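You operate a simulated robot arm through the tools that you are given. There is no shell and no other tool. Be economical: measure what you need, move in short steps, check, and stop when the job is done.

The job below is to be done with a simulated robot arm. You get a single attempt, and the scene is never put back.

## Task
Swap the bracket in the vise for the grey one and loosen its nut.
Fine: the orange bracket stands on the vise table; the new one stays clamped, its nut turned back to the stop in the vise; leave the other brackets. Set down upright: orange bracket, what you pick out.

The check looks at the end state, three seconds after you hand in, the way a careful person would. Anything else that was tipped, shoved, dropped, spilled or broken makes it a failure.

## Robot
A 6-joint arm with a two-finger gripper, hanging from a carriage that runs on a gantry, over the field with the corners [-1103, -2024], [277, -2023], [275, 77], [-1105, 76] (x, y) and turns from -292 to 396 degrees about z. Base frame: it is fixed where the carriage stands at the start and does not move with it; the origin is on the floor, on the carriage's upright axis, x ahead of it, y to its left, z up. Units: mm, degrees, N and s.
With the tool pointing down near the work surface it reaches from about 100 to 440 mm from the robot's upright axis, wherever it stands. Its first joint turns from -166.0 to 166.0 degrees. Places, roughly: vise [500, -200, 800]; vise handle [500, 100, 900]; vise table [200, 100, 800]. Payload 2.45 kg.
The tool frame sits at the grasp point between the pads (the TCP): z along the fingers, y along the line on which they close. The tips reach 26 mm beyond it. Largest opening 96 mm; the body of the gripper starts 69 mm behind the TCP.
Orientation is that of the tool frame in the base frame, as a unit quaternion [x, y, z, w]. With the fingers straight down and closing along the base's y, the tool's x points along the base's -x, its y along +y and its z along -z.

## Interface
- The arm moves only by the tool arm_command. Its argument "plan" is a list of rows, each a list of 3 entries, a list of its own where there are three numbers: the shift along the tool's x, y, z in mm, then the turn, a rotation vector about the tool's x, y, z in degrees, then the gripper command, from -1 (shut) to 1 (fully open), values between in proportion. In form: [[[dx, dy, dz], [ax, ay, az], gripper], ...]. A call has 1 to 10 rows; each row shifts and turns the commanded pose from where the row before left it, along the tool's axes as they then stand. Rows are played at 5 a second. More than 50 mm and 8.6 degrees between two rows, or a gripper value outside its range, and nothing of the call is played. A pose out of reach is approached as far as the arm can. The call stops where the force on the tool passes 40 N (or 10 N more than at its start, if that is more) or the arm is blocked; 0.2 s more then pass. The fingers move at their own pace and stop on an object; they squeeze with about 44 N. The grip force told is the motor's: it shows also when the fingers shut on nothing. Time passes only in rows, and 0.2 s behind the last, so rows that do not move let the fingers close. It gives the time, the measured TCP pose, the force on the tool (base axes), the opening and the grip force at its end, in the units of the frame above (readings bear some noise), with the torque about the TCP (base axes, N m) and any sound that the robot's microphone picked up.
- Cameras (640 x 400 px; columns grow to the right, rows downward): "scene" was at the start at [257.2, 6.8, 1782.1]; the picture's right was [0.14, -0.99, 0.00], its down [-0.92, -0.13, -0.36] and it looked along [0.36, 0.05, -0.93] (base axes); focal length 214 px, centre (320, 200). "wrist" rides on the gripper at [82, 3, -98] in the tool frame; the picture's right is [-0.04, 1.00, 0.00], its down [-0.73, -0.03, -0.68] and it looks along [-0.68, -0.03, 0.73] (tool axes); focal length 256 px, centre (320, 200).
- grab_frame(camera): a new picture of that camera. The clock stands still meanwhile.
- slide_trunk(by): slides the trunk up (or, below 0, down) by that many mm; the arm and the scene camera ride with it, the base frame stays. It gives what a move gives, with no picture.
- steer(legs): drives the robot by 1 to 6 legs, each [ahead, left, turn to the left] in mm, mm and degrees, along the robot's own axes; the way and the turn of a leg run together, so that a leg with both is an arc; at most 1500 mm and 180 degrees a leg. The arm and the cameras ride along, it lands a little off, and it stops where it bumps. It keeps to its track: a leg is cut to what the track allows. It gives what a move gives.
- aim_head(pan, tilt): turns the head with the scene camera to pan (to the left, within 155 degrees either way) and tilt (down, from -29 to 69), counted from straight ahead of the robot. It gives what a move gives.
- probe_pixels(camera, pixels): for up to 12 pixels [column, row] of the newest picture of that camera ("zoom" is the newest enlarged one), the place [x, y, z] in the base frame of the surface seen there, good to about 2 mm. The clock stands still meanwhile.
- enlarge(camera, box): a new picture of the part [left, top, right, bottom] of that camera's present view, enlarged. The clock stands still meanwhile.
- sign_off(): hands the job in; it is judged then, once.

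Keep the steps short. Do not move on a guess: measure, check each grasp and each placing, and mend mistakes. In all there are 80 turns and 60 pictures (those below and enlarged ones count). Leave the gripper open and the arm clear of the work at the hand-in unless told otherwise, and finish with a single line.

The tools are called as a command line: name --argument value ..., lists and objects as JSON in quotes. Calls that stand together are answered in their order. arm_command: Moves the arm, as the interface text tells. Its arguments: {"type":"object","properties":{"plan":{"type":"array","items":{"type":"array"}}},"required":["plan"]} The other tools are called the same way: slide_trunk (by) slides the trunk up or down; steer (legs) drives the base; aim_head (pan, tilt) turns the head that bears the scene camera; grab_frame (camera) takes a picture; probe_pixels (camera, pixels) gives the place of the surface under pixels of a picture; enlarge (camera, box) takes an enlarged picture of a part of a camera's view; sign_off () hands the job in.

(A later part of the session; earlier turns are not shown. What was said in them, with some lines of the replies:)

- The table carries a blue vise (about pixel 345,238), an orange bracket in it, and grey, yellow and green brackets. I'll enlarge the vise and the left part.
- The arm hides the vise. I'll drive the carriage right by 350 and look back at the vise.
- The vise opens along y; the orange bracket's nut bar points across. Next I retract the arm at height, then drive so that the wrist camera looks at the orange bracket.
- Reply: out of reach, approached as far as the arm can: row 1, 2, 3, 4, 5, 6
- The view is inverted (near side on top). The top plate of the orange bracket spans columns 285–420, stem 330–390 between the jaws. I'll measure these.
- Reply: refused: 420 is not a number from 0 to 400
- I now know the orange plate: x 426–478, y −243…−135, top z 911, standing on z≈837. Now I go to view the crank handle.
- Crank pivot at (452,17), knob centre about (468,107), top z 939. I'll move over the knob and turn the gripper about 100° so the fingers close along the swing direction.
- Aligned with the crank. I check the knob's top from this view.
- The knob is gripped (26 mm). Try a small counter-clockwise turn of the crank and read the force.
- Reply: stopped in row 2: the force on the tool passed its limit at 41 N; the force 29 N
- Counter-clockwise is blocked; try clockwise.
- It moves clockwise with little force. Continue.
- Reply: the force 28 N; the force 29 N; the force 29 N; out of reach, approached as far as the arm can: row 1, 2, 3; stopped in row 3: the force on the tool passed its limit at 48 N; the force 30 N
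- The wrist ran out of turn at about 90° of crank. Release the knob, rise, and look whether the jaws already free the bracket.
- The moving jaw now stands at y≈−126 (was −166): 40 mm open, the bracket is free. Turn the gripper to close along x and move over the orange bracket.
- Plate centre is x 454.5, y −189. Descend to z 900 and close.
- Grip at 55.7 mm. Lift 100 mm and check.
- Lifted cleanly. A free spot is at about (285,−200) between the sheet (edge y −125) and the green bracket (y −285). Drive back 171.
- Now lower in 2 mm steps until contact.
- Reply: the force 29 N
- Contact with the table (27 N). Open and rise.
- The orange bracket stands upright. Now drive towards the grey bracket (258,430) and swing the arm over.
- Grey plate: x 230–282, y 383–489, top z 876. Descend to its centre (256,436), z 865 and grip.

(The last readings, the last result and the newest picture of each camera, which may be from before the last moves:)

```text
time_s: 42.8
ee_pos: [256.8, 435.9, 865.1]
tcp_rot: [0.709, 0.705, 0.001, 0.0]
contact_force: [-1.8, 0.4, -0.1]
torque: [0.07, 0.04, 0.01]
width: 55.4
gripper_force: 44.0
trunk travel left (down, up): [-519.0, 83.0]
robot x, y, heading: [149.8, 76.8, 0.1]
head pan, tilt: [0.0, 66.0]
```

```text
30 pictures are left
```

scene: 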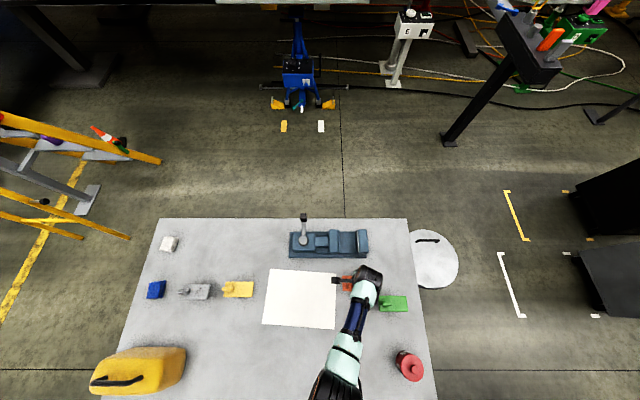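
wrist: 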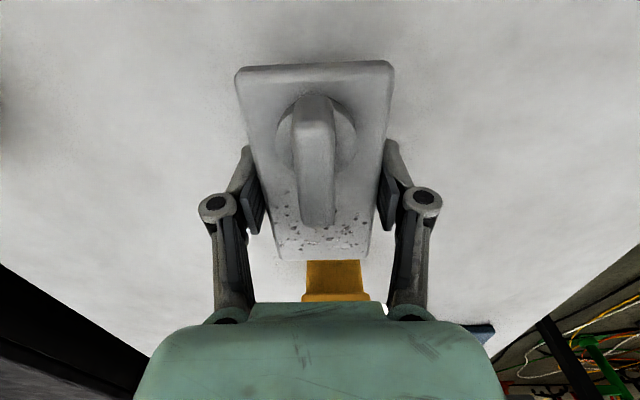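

The grip looks the same as with the orange one. Lift 160 and swing back to the vise.

arm_command --plan '[[[0, 0, -30], [0, 0, 0], -1], [[0, 0, -45], [0, 0, 0], -1], [[0, 0, -45], [0, 0, 0], -1], [[0, 0, -40], [0, 0, 0], -1]]'

arm_command --plan '[[[-45, 17, 0], [0, 0, 0], -1], [[-45, 17, 0], [0, 0, 0], -1], [[-45, 17, 0], [0, 0, 0], -1], [[-45, 17, 0], [0, 0, 0], -1], [[-45, 17, 0], [0, 0, 0], -1], [[-45, 17, 0], [0, 0, 0], -1], [[-45, 17, 0], [0, 0, 0], -1], [[-45, 17, 0], [0, 0, 0], -1], [[-45, 17, 0], [0, 0, 0], -1], [[-45, 17, 0], [0, 0, 0], -1]]'

steer --legs '[[25, -120, 0]]'

grab_frame --camera "wrist"

```text
time_s: 43.8
ee_pos: [258.8, 436.5, 1026.0]
tcp_rot: [0.71, 0.705, 0.0, 0.0]
contact_force: [-0.5, -0.6, -3.3]
torque: [0.02, 0.04, -0.03]
width: 55.6
gripper_force: 43.9
trunk travel left (down, up): [-519.0, 83.0]
robot x, y, heading: [152.1, 79.8, 0.2]
head pan, tilt: [0.0, 66.0]
```

```text
time_s: 46.0
ee_pos: [423.8, -15.4, 1024.0]
tcp_rot: [0.709, 0.705, 0.0, 0.0]
contact_force: [-1.4, 0.9, -3.8]
torque: [0.0, 0.01, 0.01]
width: 55.6
gripper_force: 44.2
trunk travel left (down, up): [-519.0, 83.0]
robot x, y, heading: [150.6, 72.8, -0.1]
head pan, tilt: [0.0, 66.0]
```

```text
time_s: 47.2
ee_pos: [448.8, -136.6, 1024.5]
tcp_rot: [0.71, 0.705, 0.0, 0.0]
contact_force: [0.0, 0.0, -2.4]
torque: [0.0, -0.01, -0.01]
width: 55.6
gripper_force: 44.2
trunk travel left (down, up): [-519.0, 83.0]
robot x, y, heading: [175.2, -46.9, -0.2]
head pan, tilt: [0.0, 66.0]
```

```text
29 pictures are left
```

wrist: 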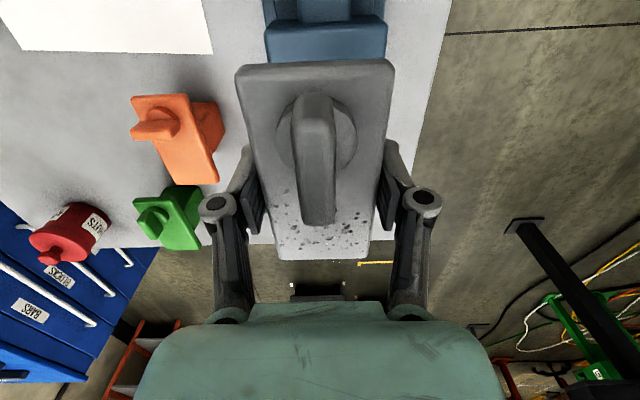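

arm_command --plan '[[[-25, 3.5, 0], [0, 0, 0], -1], [[-25, 3, 0], [0, 0, 0], -1], [[0, 0, 25], [0, 0, 0], -1], [[0, 0, 15], [0, 0, 0], -1], [[0, 0, 0], [0, 0, 0], -1]]'

enlarge --camera "scene" --box '[280, 200, 440, 330]'

```text
time_s: 48.5
ee_pos: [454.0, -186.5, 983.0]
tcp_rot: [0.71, 0.705, 0.0, 0.0]
contact_force: [0.6, 0.2, -3.2]
torque: [0.01, -0.01, 0.01]
width: 55.6
gripper_force: 44.3
trunk travel left (down, up): [-519.0, 83.0]
robot x, y, heading: [174.7, -45.0, 0.2]
head pan, tilt: [0.0, 66.0]
```

```text
3.08 times, centred on (360, 265) of scene
```

zoom: 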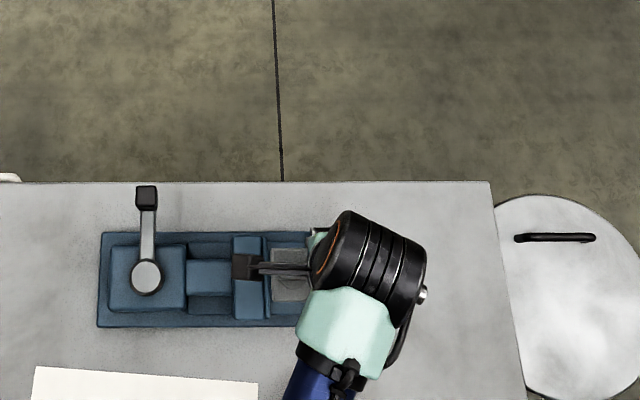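

arm_command --plan '[[[0, 1, 25], [0, 0, 0], -1], [[0, 0, 25], [0, 0, 0], -1], [[0, 0, 15], [0, 0, 0], -1], [[0, 0, 8], [0, 0, 0], -1], [[0, 0, 4], [0, 0, 0], -1]]'

arm_command --plan '[[[0, 0, 2], [0, 0, 0], -1], [[0, 0, 1], [0, 0, 0], -1], [[0, 0, 1], [0, 0, 0], -1], [[0, 0, 0.7], [0, 0, 0], -1]]'

```text
time_s: 49.6
ee_pos: [454.9, -187.6, 906.1]
tcp_rot: [0.71, 0.704, 0.0, 0.0]
contact_force: [-0.5, 0.5, -3.0]
torque: [-0.01, 0.01, 0.0]
width: 55.5
gripper_force: 44.0
trunk travel left (down, up): [-519.0, 83.0]
robot x, y, heading: [176.0, -48.5, -0.1]
head pan, tilt: [0.0, 66.0]
```

```text
time_s: 50.6
ee_pos: [455.9, -187.2, 902.6]
tcp_rot: [0.71, 0.704, 0.0, 0.001]
contact_force: [-0.2, -0.2, -3.3]
torque: [-0.03, 0.04, 0.0]
width: 55.6
gripper_force: 44.0
trunk travel left (down, up): [-519.0, 83.0]
robot x, y, heading: [179.6, -47.5, -0.5]
head pan, tilt: [0.0, 66.0]
```

arm_command --plan '[[[0, 0, 1], [0, 0, 0], -1], [[0, 0, 0.7], [0, 0, 0], -1], [[0, 0, 0.7], [0, 0, 0], -1], [[0, 0, 0], [0, 0, 0], -1]]'

grab_frame --camera "wrist"

```text
time_s: 51.6
ee_pos: [456.1, -187.4, 900.6]
tcp_rot: [0.709, 0.705, 0.0, 0.0]
contact_force: [0.2, -0.3, -3.2]
torque: [0.0, 0.0, 0.06]
width: 55.3
gripper_force: 43.7
trunk travel left (down, up): [-519.0, 83.0]
robot x, y, heading: [176.4, -45.0, -0.1]
head pan, tilt: [0.0, 66.0]
```

```text
27 pictures are left
```

wrist: 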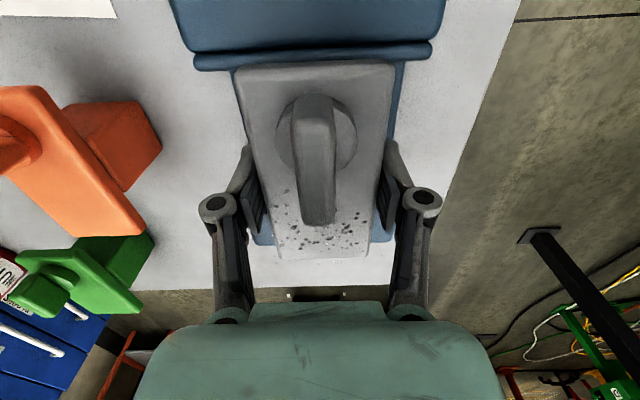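

arm_command --plan '[[[0, 0, 0.7], [0, 0, 0], -1], [[0, 0, 0.7], [0, 0, 0], -1], [[0, 0, 0.7], [0, 0, 0], -1], [[0, 0, 0], [0, 0, 0], -1]]'

```text
time_s: 52.6
ee_pos: [456.9, -187.6, 898.8]
tcp_rot: [0.71, 0.704, 0.0, 0.0]
contact_force: [-7.3, 3.5, 28.1]
torque: [0.03, 0.23, -0.01]
width: 55.5
gripper_force: 44.4
trunk travel left (down, up): [-519.0, 83.0]
robot x, y, heading: [177.9, -45.5, -0.3]
head pan, tilt: [0.0, 66.0]
```

Seated (28 N). Release, rise, turn the gripper back and go to above the knob.

arm_command --plan '[[[0, 0, -0.5], [0, 0, 0], -0.2], [[0, 0, 0], [0, 0, 0], 1], [[0, 0, 0], [0, 0, 0], 1], [[0, 0, 0], [0, 0, 0], 1], [[0, 0, -30], [0, 0, 0], 1], [[0, 0, -40], [0, 0, 0], 1], [[0, 0, -40], [0, 0, 0], 1], [[0, 0, -30], [0, 0, 0], 1]]'

arm_command --plan '[[[0, 0, 0], [0, 0, -8.5], 1], [[0, 0, 0], [0, 0, -8.5], 1], [[0, 0, 0], [0, 0, -8.5], 1], [[0, 0, 0], [0, 0, -8.5], 1], [[0, 0, 0], [0, 0, -8.5], 1], [[0, 0, 0], [0, 0, -8.5], 1], [[0, 0, 0], [0, 0, -8.5], 1], [[0, 0, 0], [0, 0, -8.5], 1], [[0, 0, 0], [0, 0, -8.5], 1], [[0, 0, 0], [0, 0, -8.5], 1]]'

arm_command --plan '[[[0, 0, 0], [0, 0, -5.1], 1], [[-15, 40, 0], [0, 0, 0], 1], [[-20, 40, 0], [0, 0, 0], 1], [[-20, 40, 0], [0, 0, 0], 1], [[-20, 40, 0], [0, 0, 0], 1], [[-15, 44, 0], [0, 0, 0], 1]]'

grab_frame --camera "wrist"

```text
time_s: 54.5
ee_pos: [455.7, -186.8, 1038.8]
tcp_rot: [0.71, 0.704, -0.001, 0.0]
contact_force: [-0.2, 0.4, -0.4]
torque: [-0.01, -0.01, 0.0]
width: 96.1
gripper_force: 0.1
trunk travel left (down, up): [-519.0, 83.0]
robot x, y, heading: [175.6, -46.8, -0.1]
head pan, tilt: [0.0, 66.0]
```

```text
time_s: 56.6
ee_pos: [455.8, -188.5, 1038.5]
tcp_rot: [0.046, 0.999, -0.001, 0.0]
contact_force: [-0.1, -0.4, 1.1]
torque: [0.01, 0.0, 0.01]
width: 96.2
gripper_force: 0.1
trunk travel left (down, up): [-519.0, 83.0]
robot x, y, heading: [176.4, -42.5, -0.2]
head pan, tilt: [0.0, 66.0]
```

```text
time_s: 58.0
ee_pos: [548.3, 17.0, 1036.3]
tcp_rot: [0.002, 1.0, 0.0, 0.0]
contact_force: [-0.7, -0.4, -0.3]
torque: [0.05, 0.01, 0.01]
width: 96.3
gripper_force: 0.0
trunk travel left (down, up): [-519.0, 83.0]
robot x, y, heading: [176.2, -43.7, -0.0]
head pan, tilt: [0.0, 66.0]
```

```text
26 pictures are left
```

wrist: 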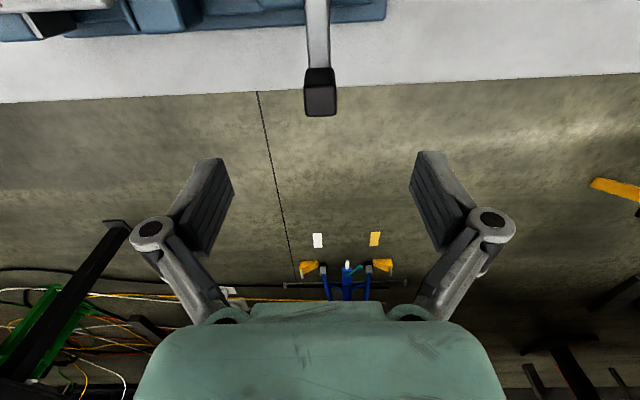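

probe_pixels --camera "wrist" --pixels '[[307, 92], [334, 92], [308, 112], [334, 112], [320, 75], [320, 102], [310, 25], [325, 25], [318, 55]]'

```text
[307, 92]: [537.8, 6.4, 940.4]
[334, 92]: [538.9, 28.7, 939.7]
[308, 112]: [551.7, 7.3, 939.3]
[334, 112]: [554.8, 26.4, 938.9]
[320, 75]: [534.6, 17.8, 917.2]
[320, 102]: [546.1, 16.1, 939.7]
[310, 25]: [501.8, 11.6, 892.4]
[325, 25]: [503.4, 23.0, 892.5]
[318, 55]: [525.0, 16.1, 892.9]
```

Knob centre (546.5,17). Descend and grip.

arm_command --plan '[[[1.5, 0, 40], [0, 0, 0], 0.2], [[0, 0, 40], [0, 0, 0], 0.2], [[0, 0, 26], [0, 0, 0], 0.2], [[0, 0, 0], [0, 0, 0], -1], [[0, 0, 0], [0, 0, 0], -1], [[0, 0, 0], [0, 0, 0], -1]]'

arm_command --plan '[[[0.23, 6.45, 0], [0, 0, -4], -1], [[0.23, 6.45, 0], [0, 0, -4], -1], [[0.23, 6.45, 0], [0, 0, -4], -1]]'

```text
time_s: 59.5
ee_pos: [548.1, 16.7, 930.4]
tcp_rot: [0.002, 1.0, 0.001, 0.0]
contact_force: [2.6, 5.1, -9.6]
torque: [0.2, -0.5, 0.44]
width: 25.6
gripper_force: 44.9
trunk travel left (down, up): [-519.0, 83.0]
robot x, y, heading: [174.9, -45.0, -0.1]
head pan, tilt: [0.0, 66.0]
```

```text
time_s: 60.2
ee_pos: [546.8, 35.5, 931.0]
tcp_rot: [-0.102, 0.995, 0.0, 0.0]
contact_force: [11.5, 3.3, -26.4]
torque: [0.08, -0.38, -0.22]
width: 25.9
gripper_force: 45.4
trunk travel left (down, up): [-519.0, 83.0]
robot x, y, heading: [177.0, -43.5, -0.2]
head pan, tilt: [0.0, 66.0]
```

arm_command --plan '[[[0.8, 6.4, 1], [0, 0, -4], -1], [[0.4, 6.4, 0], [0, 0, -4], -1], [[0.23, 6.4, 0], [0, 0, -4], -1], [[0.23, 6.4, 0], [0, 0, -4], -1], [[0.23, 6.4, 0], [0, 0, -4], -1]]'

arm_command --plan '[[[0.23, 6.4, 0], [0, 0, -4], -1], [[0.23, 6.4, 0], [0, 0, -4], -1], [[0.23, 6.4, 0], [0, 0, -4], -1], [[0.23, 6.4, 0], [0, 0, -4], -1], [[0.23, 6.4, 0], [0, 0, -4], -1]]'

grab_frame --camera "scene"

```text
time_s: 61.5
ee_pos: [533.3, 65.2, 932.6]
tcp_rot: [-0.274, 0.962, 0.001, 0.002]
contact_force: [13.4, 5.6, -17.4]
torque: [0.28, -0.7, 0.09]
width: 25.6
gripper_force: 45.0
trunk travel left (down, up): [-519.0, 83.0]
robot x, y, heading: [174.2, -48.9, -0.1]
head pan, tilt: [0.0, 66.0]
```

```text
time_s: 62.6
ee_pos: [511.1, 88.6, 932.0]
tcp_rot: [-0.436, 0.9, 0.0, 0.0]
contact_force: [-3.5, 0.6, 28.0]
torque: [0.09, 0.03, -0.27]
width: 25.6
gripper_force: 45.1
trunk travel left (down, up): [-519.0, 83.0]
robot x, y, heading: [176.5, -46.5, 0.1]
head pan, tilt: [0.0, 66.0]
```

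```text
25 pictures are left
```

scene: 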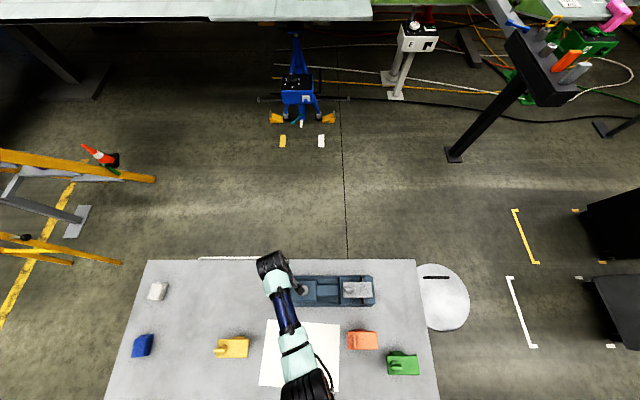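

enlarge --camera "scene" --box '[290, 260, 390, 320]'

arm_command --plan '[[[0.23, 6.4, 0], [0, 0, -4], -1], [[0.23, 6.4, 0], [0, 0, -4], -1], [[0.23, 6.4, 0], [0, 0, -4], -1], [[0.23, 6.4, 0], [0, 0, -4], -1]]'

```text
6.40 times, centred on (340, 290) of scene
```

zoom: 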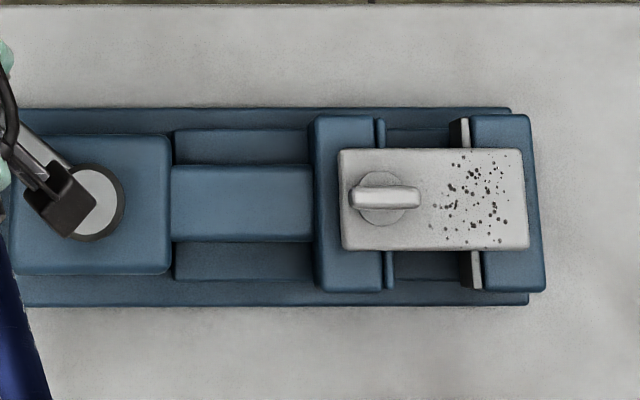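

```text
time_s: 63.6
ee_pos: [489.5, 102.0, 931.9]
tcp_rot: [-0.557, 0.83, -0.001, 0.001]
contact_force: [2.0, 3.7, 14.2]
torque: [0.46, -0.25, -0.01]
width: 25.9
gripper_force: 45.2
trunk travel left (down, up): [-519.0, 83.0]
robot x, y, heading: [172.6, -44.4, -0.3]
head pan, tilt: [0.0, 66.0]
```

The grey bracket stands well and the jaw is closing. Turn the last ~14° to the stop.

arm_command --plan '[[[0.2, 4.8, 0], [0, 0, -3], -1], [[0.2, 4.8, 0], [0, 0, -3], -1], [[0.2, 4.8, 0], [0, 0, -3], -1], [[0.1, 3.2, 0], [0, 0, -2], -1], [[0.1, 3.2, 0], [0, 0, -2], -1], [[0.1, 3.2, 0], [0, 0, -2], -1]]'

```text
time_s: 65.0
ee_pos: [471.0, 107.7, 932.2]
tcp_rot: [-0.66, 0.752, -0.001, 0.003]
contact_force: [20.2, 3.8, -8.8]
torque: [0.08, -0.5, -1.3]
width: 26.6
gripper_force: 45.0
trunk travel left (down, up): [-519.0, 83.0]
robot x, y, heading: [177.0, -44.0, -0.0]
head pan, tilt: [0.0, 66.0]
```

arm_command --plan '[[[0.1, 2.5, 0], [0, 0, 0], -1], [[0.1, 2, 0], [0, 0, 0], -1]]'

enlarge --camera "scene" --box '[290, 260, 390, 320]'

```text
time_s: 65.5
ee_pos: [471.2, 106.3, 933.5]
tcp_rot: [-0.659, 0.752, -0.004, 0.005]
contact_force: [21.9, 2.5, -23.4]
torque: [0.01, -0.42, -1.15]
width: 26.2
gripper_force: 45.2
trunk travel left (down, up): [-519.0, 83.0]
robot x, y, heading: [177.4, -48.9, 0.0]
head pan, tilt: [0.0, 66.0]
stopped in row 2: the force on the tool passed its limit at 43 N (the readings are from after the stop); the commanded pose is now the measured one
```

```text
6.40 times, centred on (340, 290) of scene
```

zoom: 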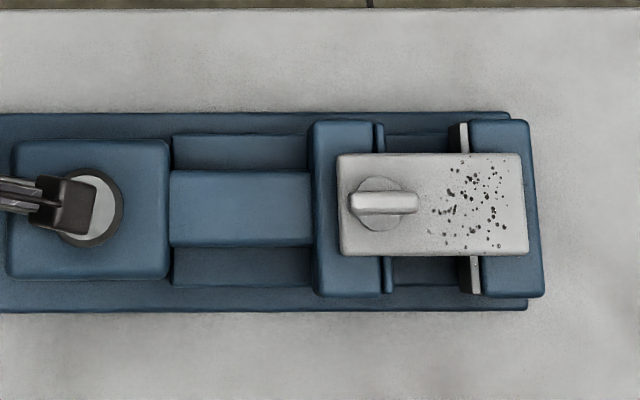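

Clamped: crank back at its original stop, blocked at 43 N. Release, rise, and turn the gripper to close along x for the nut.

arm_command --plan '[[[0, 0, 0], [0, 0, 0], 0.2], [[0, 0, 0], [0, 0, 0], 0.2], [[0, 0, -40], [0, 0, 0], 0.2], [[0, 0, -40], [0, 0, 0], 0.2], [[0, 0, -30], [0, 0, 0], 0.2], [[0, 0, 0], [0, 0, 8.5], 0.2], [[0, 0, 0], [0, 0, 8.5], 0.2], [[0, 0, 0], [0, 0, 8.5], 0.2], [[0, 0, 0], [0, 0, 8.5], 0.2], [[0, 0, 0], [0, 0, 8.5], 0.2]]'

arm_command --plan '[[[0, 0, 0], [0, 0, 8.5], 0.2], [[0, 0, 0], [0, 0, 8.5], 0.2], [[0, 0, 0], [0, 0, 8.5], 0.2], [[0, 0, 0], [0, 0, 8.5], 0.2], [[0, 0, 0], [0, 0, 8.5], 0.2], [[0, 0, 0], [0, 0, 8.5], 0.2], [[0, 0, 0], [0, 0, 8.5], 0.2], [[0, 0, 0], [0, 0, 8.5], 0.2], [[0, 0, 0], [0, 0, 8.5], 0.2], [[0, 0, 0], [0, 0, 8.5], 0.2]]'

arm_command --plan '[[[0, 0, 0], [0, 0, 8.5], 0.2], [[0, 0, 0], [0, 0, 8.5], 0.2], [[0, 0, 0], [0, 0, 8.5], 0.2], [[0, 0, 0], [0, 0, 8.5], 0.2], [[0, 0, 0], [0, 0, 8.5], 0.2]]'

```text
time_s: 67.7
ee_pos: [463.8, 107.9, 1040.9]
tcp_rot: [-0.342, 0.94, -0.001, 0.002]
contact_force: [-0.3, -0.7, 0.6]
torque: [-0.02, -0.02, -0.01]
width: 57.6
gripper_force: 0.0
trunk travel left (down, up): [-519.0, 83.0]
robot x, y, heading: [174.4, -46.9, -0.1]
head pan, tilt: [0.0, 66.0]
```

```text
time_s: 69.9
ee_pos: [463.3, 107.5, 1042.7]
tcp_rot: [0.383, 0.924, 0.0, 0.002]
contact_force: [-0.5, 0.4, -0.8]
torque: [-0.03, -0.02, 0.0]
width: 57.7
gripper_force: 0.0
trunk travel left (down, up): [-519.0, 83.0]
robot x, y, heading: [173.1, -47.7, 0.0]
head pan, tilt: [0.0, 66.0]
```

```text
time_s: 71.1
ee_pos: [464.5, 106.4, 1041.0]
tcp_rot: [0.692, 0.722, 0.001, 0.002]
contact_force: [0.0, 0.0, -0.2]
torque: [-0.01, -0.01, 0.02]
width: 57.6
gripper_force: 0.0
trunk travel left (down, up): [-519.0, 83.0]
robot x, y, heading: [175.8, -42.5, -0.3]
head pan, tilt: [0.0, 66.0]
```

arm_command --plan '[[[0, 0, 0], [0, 0, 2.4], 0.2], [[-44, -1.5, 0], [0, 0, 0], 0.2], [[-44, -1.5, 0], [0, 0, 0], 0.2], [[-44, -1.5, 0], [0, 0, 0], 0.2], [[-44, -1.5, 0], [0, 0, 0], 0.2], [[-44, -1.5, 0], [0, 0, 0], 0.2], [[-42, -1.5, 0], [0, 0, 0], 0.2], [[0, 0, 0], [0, 0, 0], 0.2]]'

grab_frame --camera "wrist"

```text
time_s: 72.9
ee_pos: [455.5, -154.5, 1042.3]
tcp_rot: [0.706, 0.709, 0.003, 0.001]
contact_force: [0.0, -0.3, 0.2]
torque: [-0.01, 0.02, 0.01]
width: 57.6
gripper_force: 0.1
trunk travel left (down, up): [-519.0, 83.0]
robot x, y, heading: [173.5, -45.4, 0.0]
head pan, tilt: [0.0, 66.0]
```

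```text
22 pictures are left
```

wrist: 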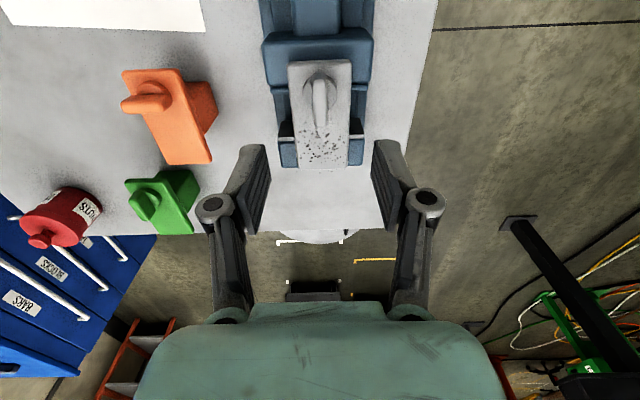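

enlarge --camera "wrist" --box '[260, 30, 380, 170]'

probe_pixels --camera "zoom" --pixels '[[290, 150], [325, 150], [295, 270], [325, 270], [308, 278], [308, 150], [265, 170], [350, 170], [307, 120], [280, 210], [335, 210], [308, 210]]'

```text
2.86 times, centred on (320, 100) of wrist
```

zoom: 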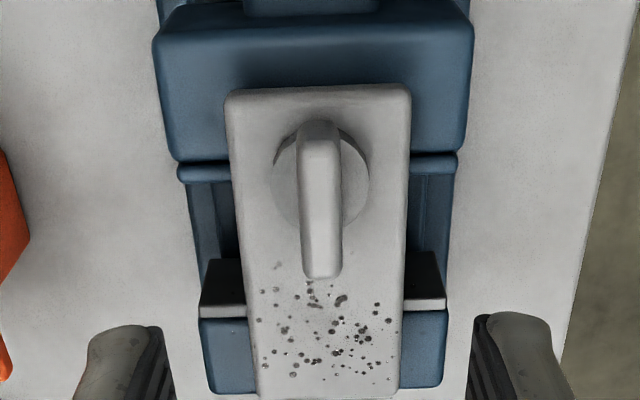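

```text
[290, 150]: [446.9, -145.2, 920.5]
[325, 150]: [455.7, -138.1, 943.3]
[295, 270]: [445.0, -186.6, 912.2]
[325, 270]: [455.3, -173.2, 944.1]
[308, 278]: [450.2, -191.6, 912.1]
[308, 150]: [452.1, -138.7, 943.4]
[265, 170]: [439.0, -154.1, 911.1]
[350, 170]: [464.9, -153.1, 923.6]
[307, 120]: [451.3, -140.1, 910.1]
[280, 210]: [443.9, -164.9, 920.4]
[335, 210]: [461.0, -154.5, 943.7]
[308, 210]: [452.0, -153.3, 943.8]
```

Nut bar: x 449–462, y −138…−174, top z 944; disc top at z≈922. Descend to TCP z 951 (tips at 925, above the disc), and close on the bar.

arm_command --plan '[[[-1.5, 0, 35], [0, 0, 0], 0.2], [[0, 0, 35], [0, 0, 0], 0.2], [[0, 0, 21], [0, 0, 0], 0.2], [[0, 0, 0], [0, 0, 0], -1], [[0, 0, 0], [0, 0, 0], -1], [[0, 0, 0], [0, 0, 0], -1]]'

grab_frame --camera "wrist"

```text
time_s: 74.3
ee_pos: [455.7, -156.1, 948.4]
tcp_rot: [0.706, 0.708, 0.002, 0.001]
contact_force: [-0.3, -1.5, -2.7]
torque: [-0.02, 0.0, -0.07]
width: 11.3
gripper_force: 38.5
trunk travel left (down, up): [-519.0, 83.0]
robot x, y, heading: [175.8, -46.6, -0.2]
head pan, tilt: [0.0, 66.0]
```

```text
20 pictures are left
```

wrist: 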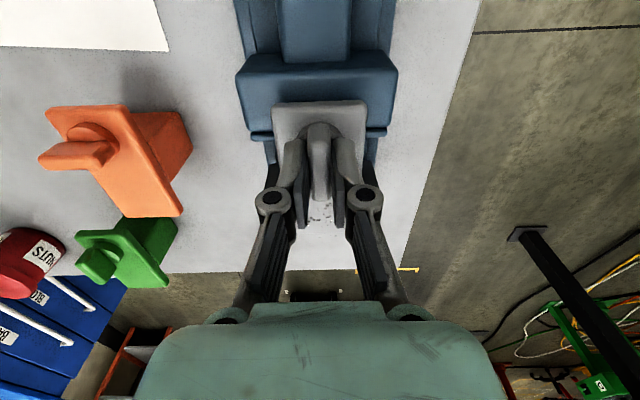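

The bar is gripped. Turn counter-clockwise in small steps.

arm_command --plan '[[[0, 0, 0], [0, 0, 0], -1], [[0, 0, 0], [0, 0, -3], -1], [[0, 0, 0], [0, 0, -3], -1], [[0, 0, 0], [0, 0, -3], -1], [[0, 0, 0], [0, 0, -3], -1]]'

```text
time_s: 75.5
ee_pos: [455.7, -155.9, 949.3]
tcp_rot: [0.628, 0.778, 0.002, 0.002]
contact_force: [3.6, -2.4, -23.7]
torque: [-0.05, -0.01, -0.06]
width: 11.3
gripper_force: 37.7
trunk travel left (down, up): [-519.0, 83.0]
robot x, y, heading: [177.6, -44.0, -0.1]
head pan, tilt: [0.0, 66.0]
```

arm_command --plan '[[[0, 0, 0.5], [0, 0, -4], -1], [[0, 0, 0], [0, 0, -4], -1], [[0, 0, 0], [0, 0, -4], -1], [[0, 0, 0], [0, 0, -4], -1], [[0, 0, 0], [0, 0, -4], -1], [[0, 0, 0], [0, 0, -4], -1]]'

enlarge --camera "wrist" --box '[230, 80, 410, 220]'

```text
time_s: 76.9
ee_pos: [454.9, -156.4, 949.7]
tcp_rot: [0.452, 0.892, 0.002, 0.002]
contact_force: [2.0, -1.3, -18.7]
torque: [-0.03, -0.01, -0.03]
width: 11.2
gripper_force: 37.9
trunk travel left (down, up): [-519.0, 83.0]
robot x, y, heading: [175.8, -48.5, -0.3]
head pan, tilt: [0.0, 66.0]
```

```text
2.86 times, centred on (320, 150) of wrist
```

zoom: 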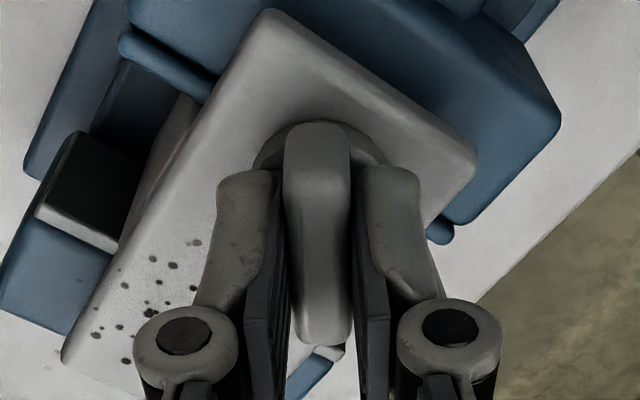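

The bar turns along (36° so far). Continue towards the stop.

arm_command --plan '[[[0, 0, 0.5], [0, 0, -4], -1], [[0, 0, 0], [0, 0, -4], -1], [[0, 0, 0], [0, 0, -4], -1], [[0, 0, 0], [0, 0, -4], -1], [[0, 0, 0], [0, 0, -4], -1], [[0, 0, 0], [0, 0, -4], -1], [[0, 0, 0], [0, 0, -4], -1], [[0, 0, 0], [0, 0, -4], -1]]'

arm_command --plan '[[[0, 0, 0], [0, 0, -4], -1], [[0, 0, 0], [0, 0, -4], -1], [[0, 0, 0], [0, 0, -4], -1], [[0, 0, 0], [0, 0, -4], -1], [[0, 0, 0], [0, 0, -4], -1], [[0, 0, 0], [0, 0, -4], -1], [[0, 0, 0], [0, 0, -4], -1], [[0, 0, 0], [0, 0, -4], -1]]'

enlarge --camera "wrist" --box '[230, 80, 410, 220]'

```text
time_s: 78.7
ee_pos: [456.5, -155.6, 950.3]
tcp_rot: [0.188, 0.982, 0.0, 0.001]
contact_force: [-5.9, 2.6, 8.0]
torque: [0.18, 0.48, -0.05]
width: 11.2
gripper_force: 38.8
trunk travel left (down, up): [-519.0, 83.0]
robot x, y, heading: [176.8, -45.3, 0.1]
head pan, tilt: [0.0, 66.0]
```

```text
time_s: 80.5
ee_pos: [456.8, -156.7, 948.8]
tcp_rot: [-0.09, 0.996, 0.0, 0.002]
contact_force: [0.1, 1.2, 3.0]
torque: [0.06, -0.04, -1.22]
width: 15.3
gripper_force: 42.3
trunk travel left (down, up): [-519.0, 83.0]
robot x, y, heading: [179.1, -48.1, -0.1]
head pan, tilt: [0.0, 66.0]
```

```text
2.86 times, centred on (320, 150) of wrist
```

zoom: 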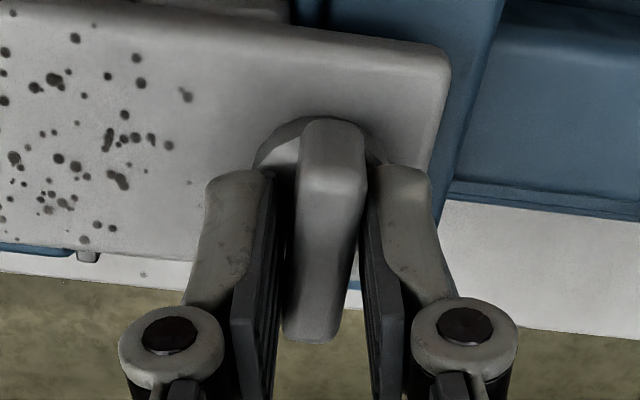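

At about 90° the bar stopped: torque −1.2 N·m and the fingers twisted about it. That is the stop. Open, rise, and look.

arm_command --plan '[[[0, 0, 0], [0, 0, 0], 0.2], [[0, 0, 0], [0, 0, 0], 0.2], [[0, 0, 0], [0, 0, 0], 0.2], [[0, 0, -40], [0, 0, 0], 0.5], [[0, 0, -40], [0, 0, 0], 1], [[30, 0, -20], [0, 0, 0], 1]]'

grab_frame --camera "wrist"

enlarge --camera "wrist" --box '[240, 40, 420, 180]'

```text
time_s: 81.9
ee_pos: [426.6, -163.1, 1049.1]
tcp_rot: [-0.089, 0.996, 0.0, 0.003]
contact_force: [0.3, -0.3, 0.5]
torque: [-0.03, 0.01, 0.0]
width: 95.8
gripper_force: 0.0
trunk travel left (down, up): [-519.0, 83.0]
robot x, y, heading: [177.7, -49.2, -0.1]
head pan, tilt: [0.0, 66.0]
```

```text
17 pictures are left
```

wrist: 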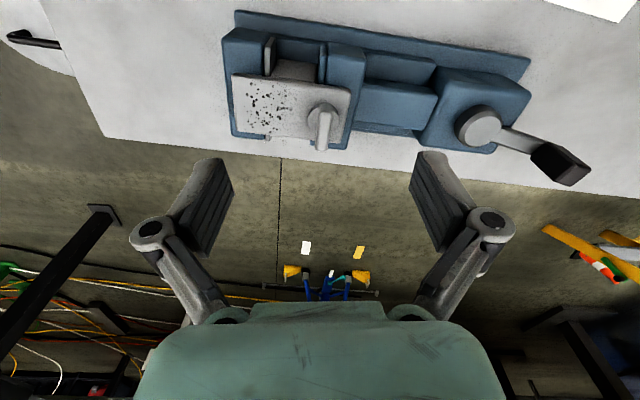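

```text
2.86 times, centred on (330, 110) of wrist
```

zoom: 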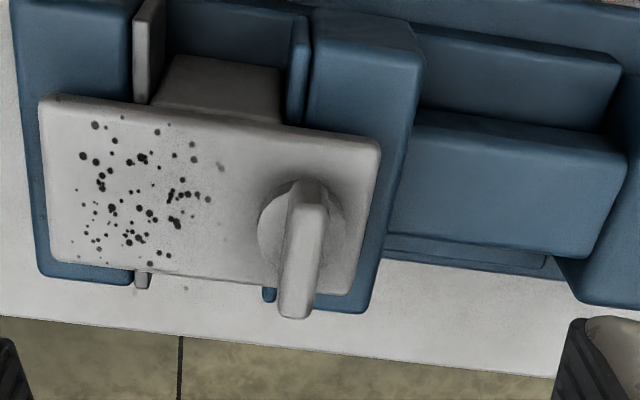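

probe_pixels --camera "zoom" --pixels '[[310, 185], [295, 312], [294, 200], [325, 205], [280, 300], [308, 300], [60, 100], [370, 150], [160, 90], [275, 90], [145, 90], [290, 90]]'

grab_frame --camera "scene"

```text
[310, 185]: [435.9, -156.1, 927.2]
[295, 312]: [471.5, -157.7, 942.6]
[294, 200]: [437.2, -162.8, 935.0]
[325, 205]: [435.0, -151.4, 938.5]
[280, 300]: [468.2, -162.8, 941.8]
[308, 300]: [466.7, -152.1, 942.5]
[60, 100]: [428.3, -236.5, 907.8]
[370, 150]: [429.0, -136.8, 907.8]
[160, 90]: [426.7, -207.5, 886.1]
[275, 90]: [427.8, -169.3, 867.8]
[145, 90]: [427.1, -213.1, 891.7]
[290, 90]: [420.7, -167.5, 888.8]
```

```text
15 pictures are left
```

scene: 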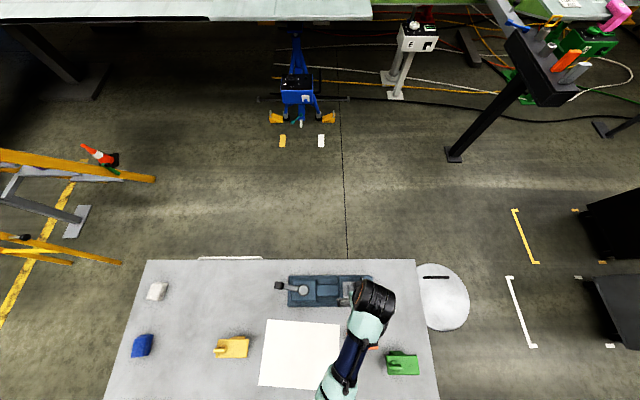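

The bar lies along x, turned 90° to its stop; the bracket is tight between the jaw faces (−212/−167). Retreat and take a last look at everything.

arm_command --plan '[[[0, 0, -40], [0, 0, 0], 1], [[0, 0, -30], [0, 0, 0], 1]]'

steer --legs '[[-100, -350, 0]]'

aim_head --pan 40 --tilt 62

grab_frame --camera "scene"

enlarge --camera "scene" --box '[220, 170, 400, 330]'

```text
time_s: 82.5
ee_pos: [424.7, -164.2, 1086.4]
tcp_rot: [-0.089, 0.996, 0.0, 0.004]
contact_force: [-0.1, 0.5, 0.4]
torque: [-0.02, -0.01, -0.04]
width: 95.9
gripper_force: 0.1
out of reach, approached as far as the arm can: row 2
trunk travel left (down, up): [-519.0, 83.0]
robot x, y, heading: [175.7, -49.0, -0.2]
head pan, tilt: [0.0, 66.0]
```

```text
time_s: 84.8
ee_pos: [328.1, -509.0, 1087.0]
tcp_rot: [-0.093, 0.996, 0.0, 0.004]
contact_force: [-0.3, 0.1, -0.5]
torque: [-0.01, -0.05, 0.0]
width: 95.7
gripper_force: 0.1
trunk travel left (down, up): [-519.0, 83.0]
robot x, y, heading: [79.8, -391.4, 0.2]
head pan, tilt: [0.0, 66.0]
```

```text
time_s: 85.8
ee_pos: [326.7, -508.3, 1085.9]
tcp_rot: [-0.093, 0.996, 0.0, 0.004]
contact_force: [-0.4, -0.3, 0.4]
torque: [0.0, 0.03, 0.01]
width: 95.8
gripper_force: 0.1
trunk travel left (down, up): [-519.0, 83.0]
robot x, y, heading: [75.8, -392.7, 0.4]
head pan, tilt: [40.0, 62.0]
```

```text
14 pictures are left
```

scene: 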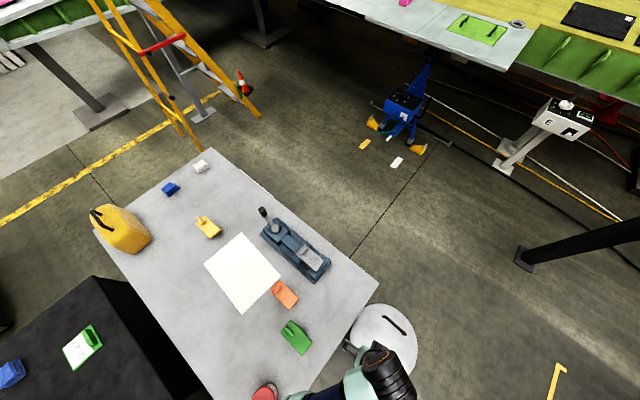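

```text
2.50 times, centred on (310, 250) of scene
```

zoom: 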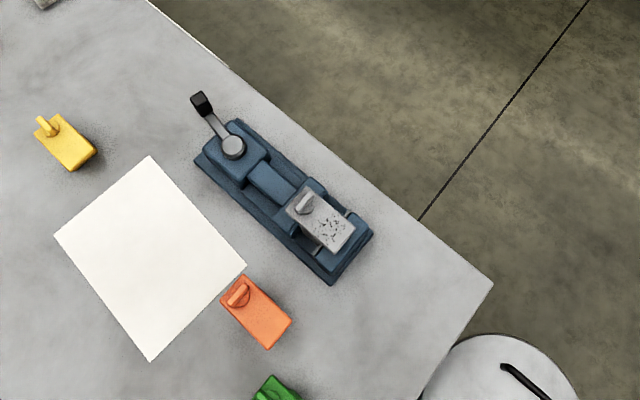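

Everything stands as wanted: the orange bracket is upright on the table, the grey one is clamped with its nut at the stop, and the other brackets have not moved. The gripper is open and the arm is clear, so I hand in.

sign_off

```text
The job is handed in.
```

The grey bracket is clamped in the vise with its nut turned back to the stop, the orange bracket stands upright on the vise table, and the other brackets were left untouched.
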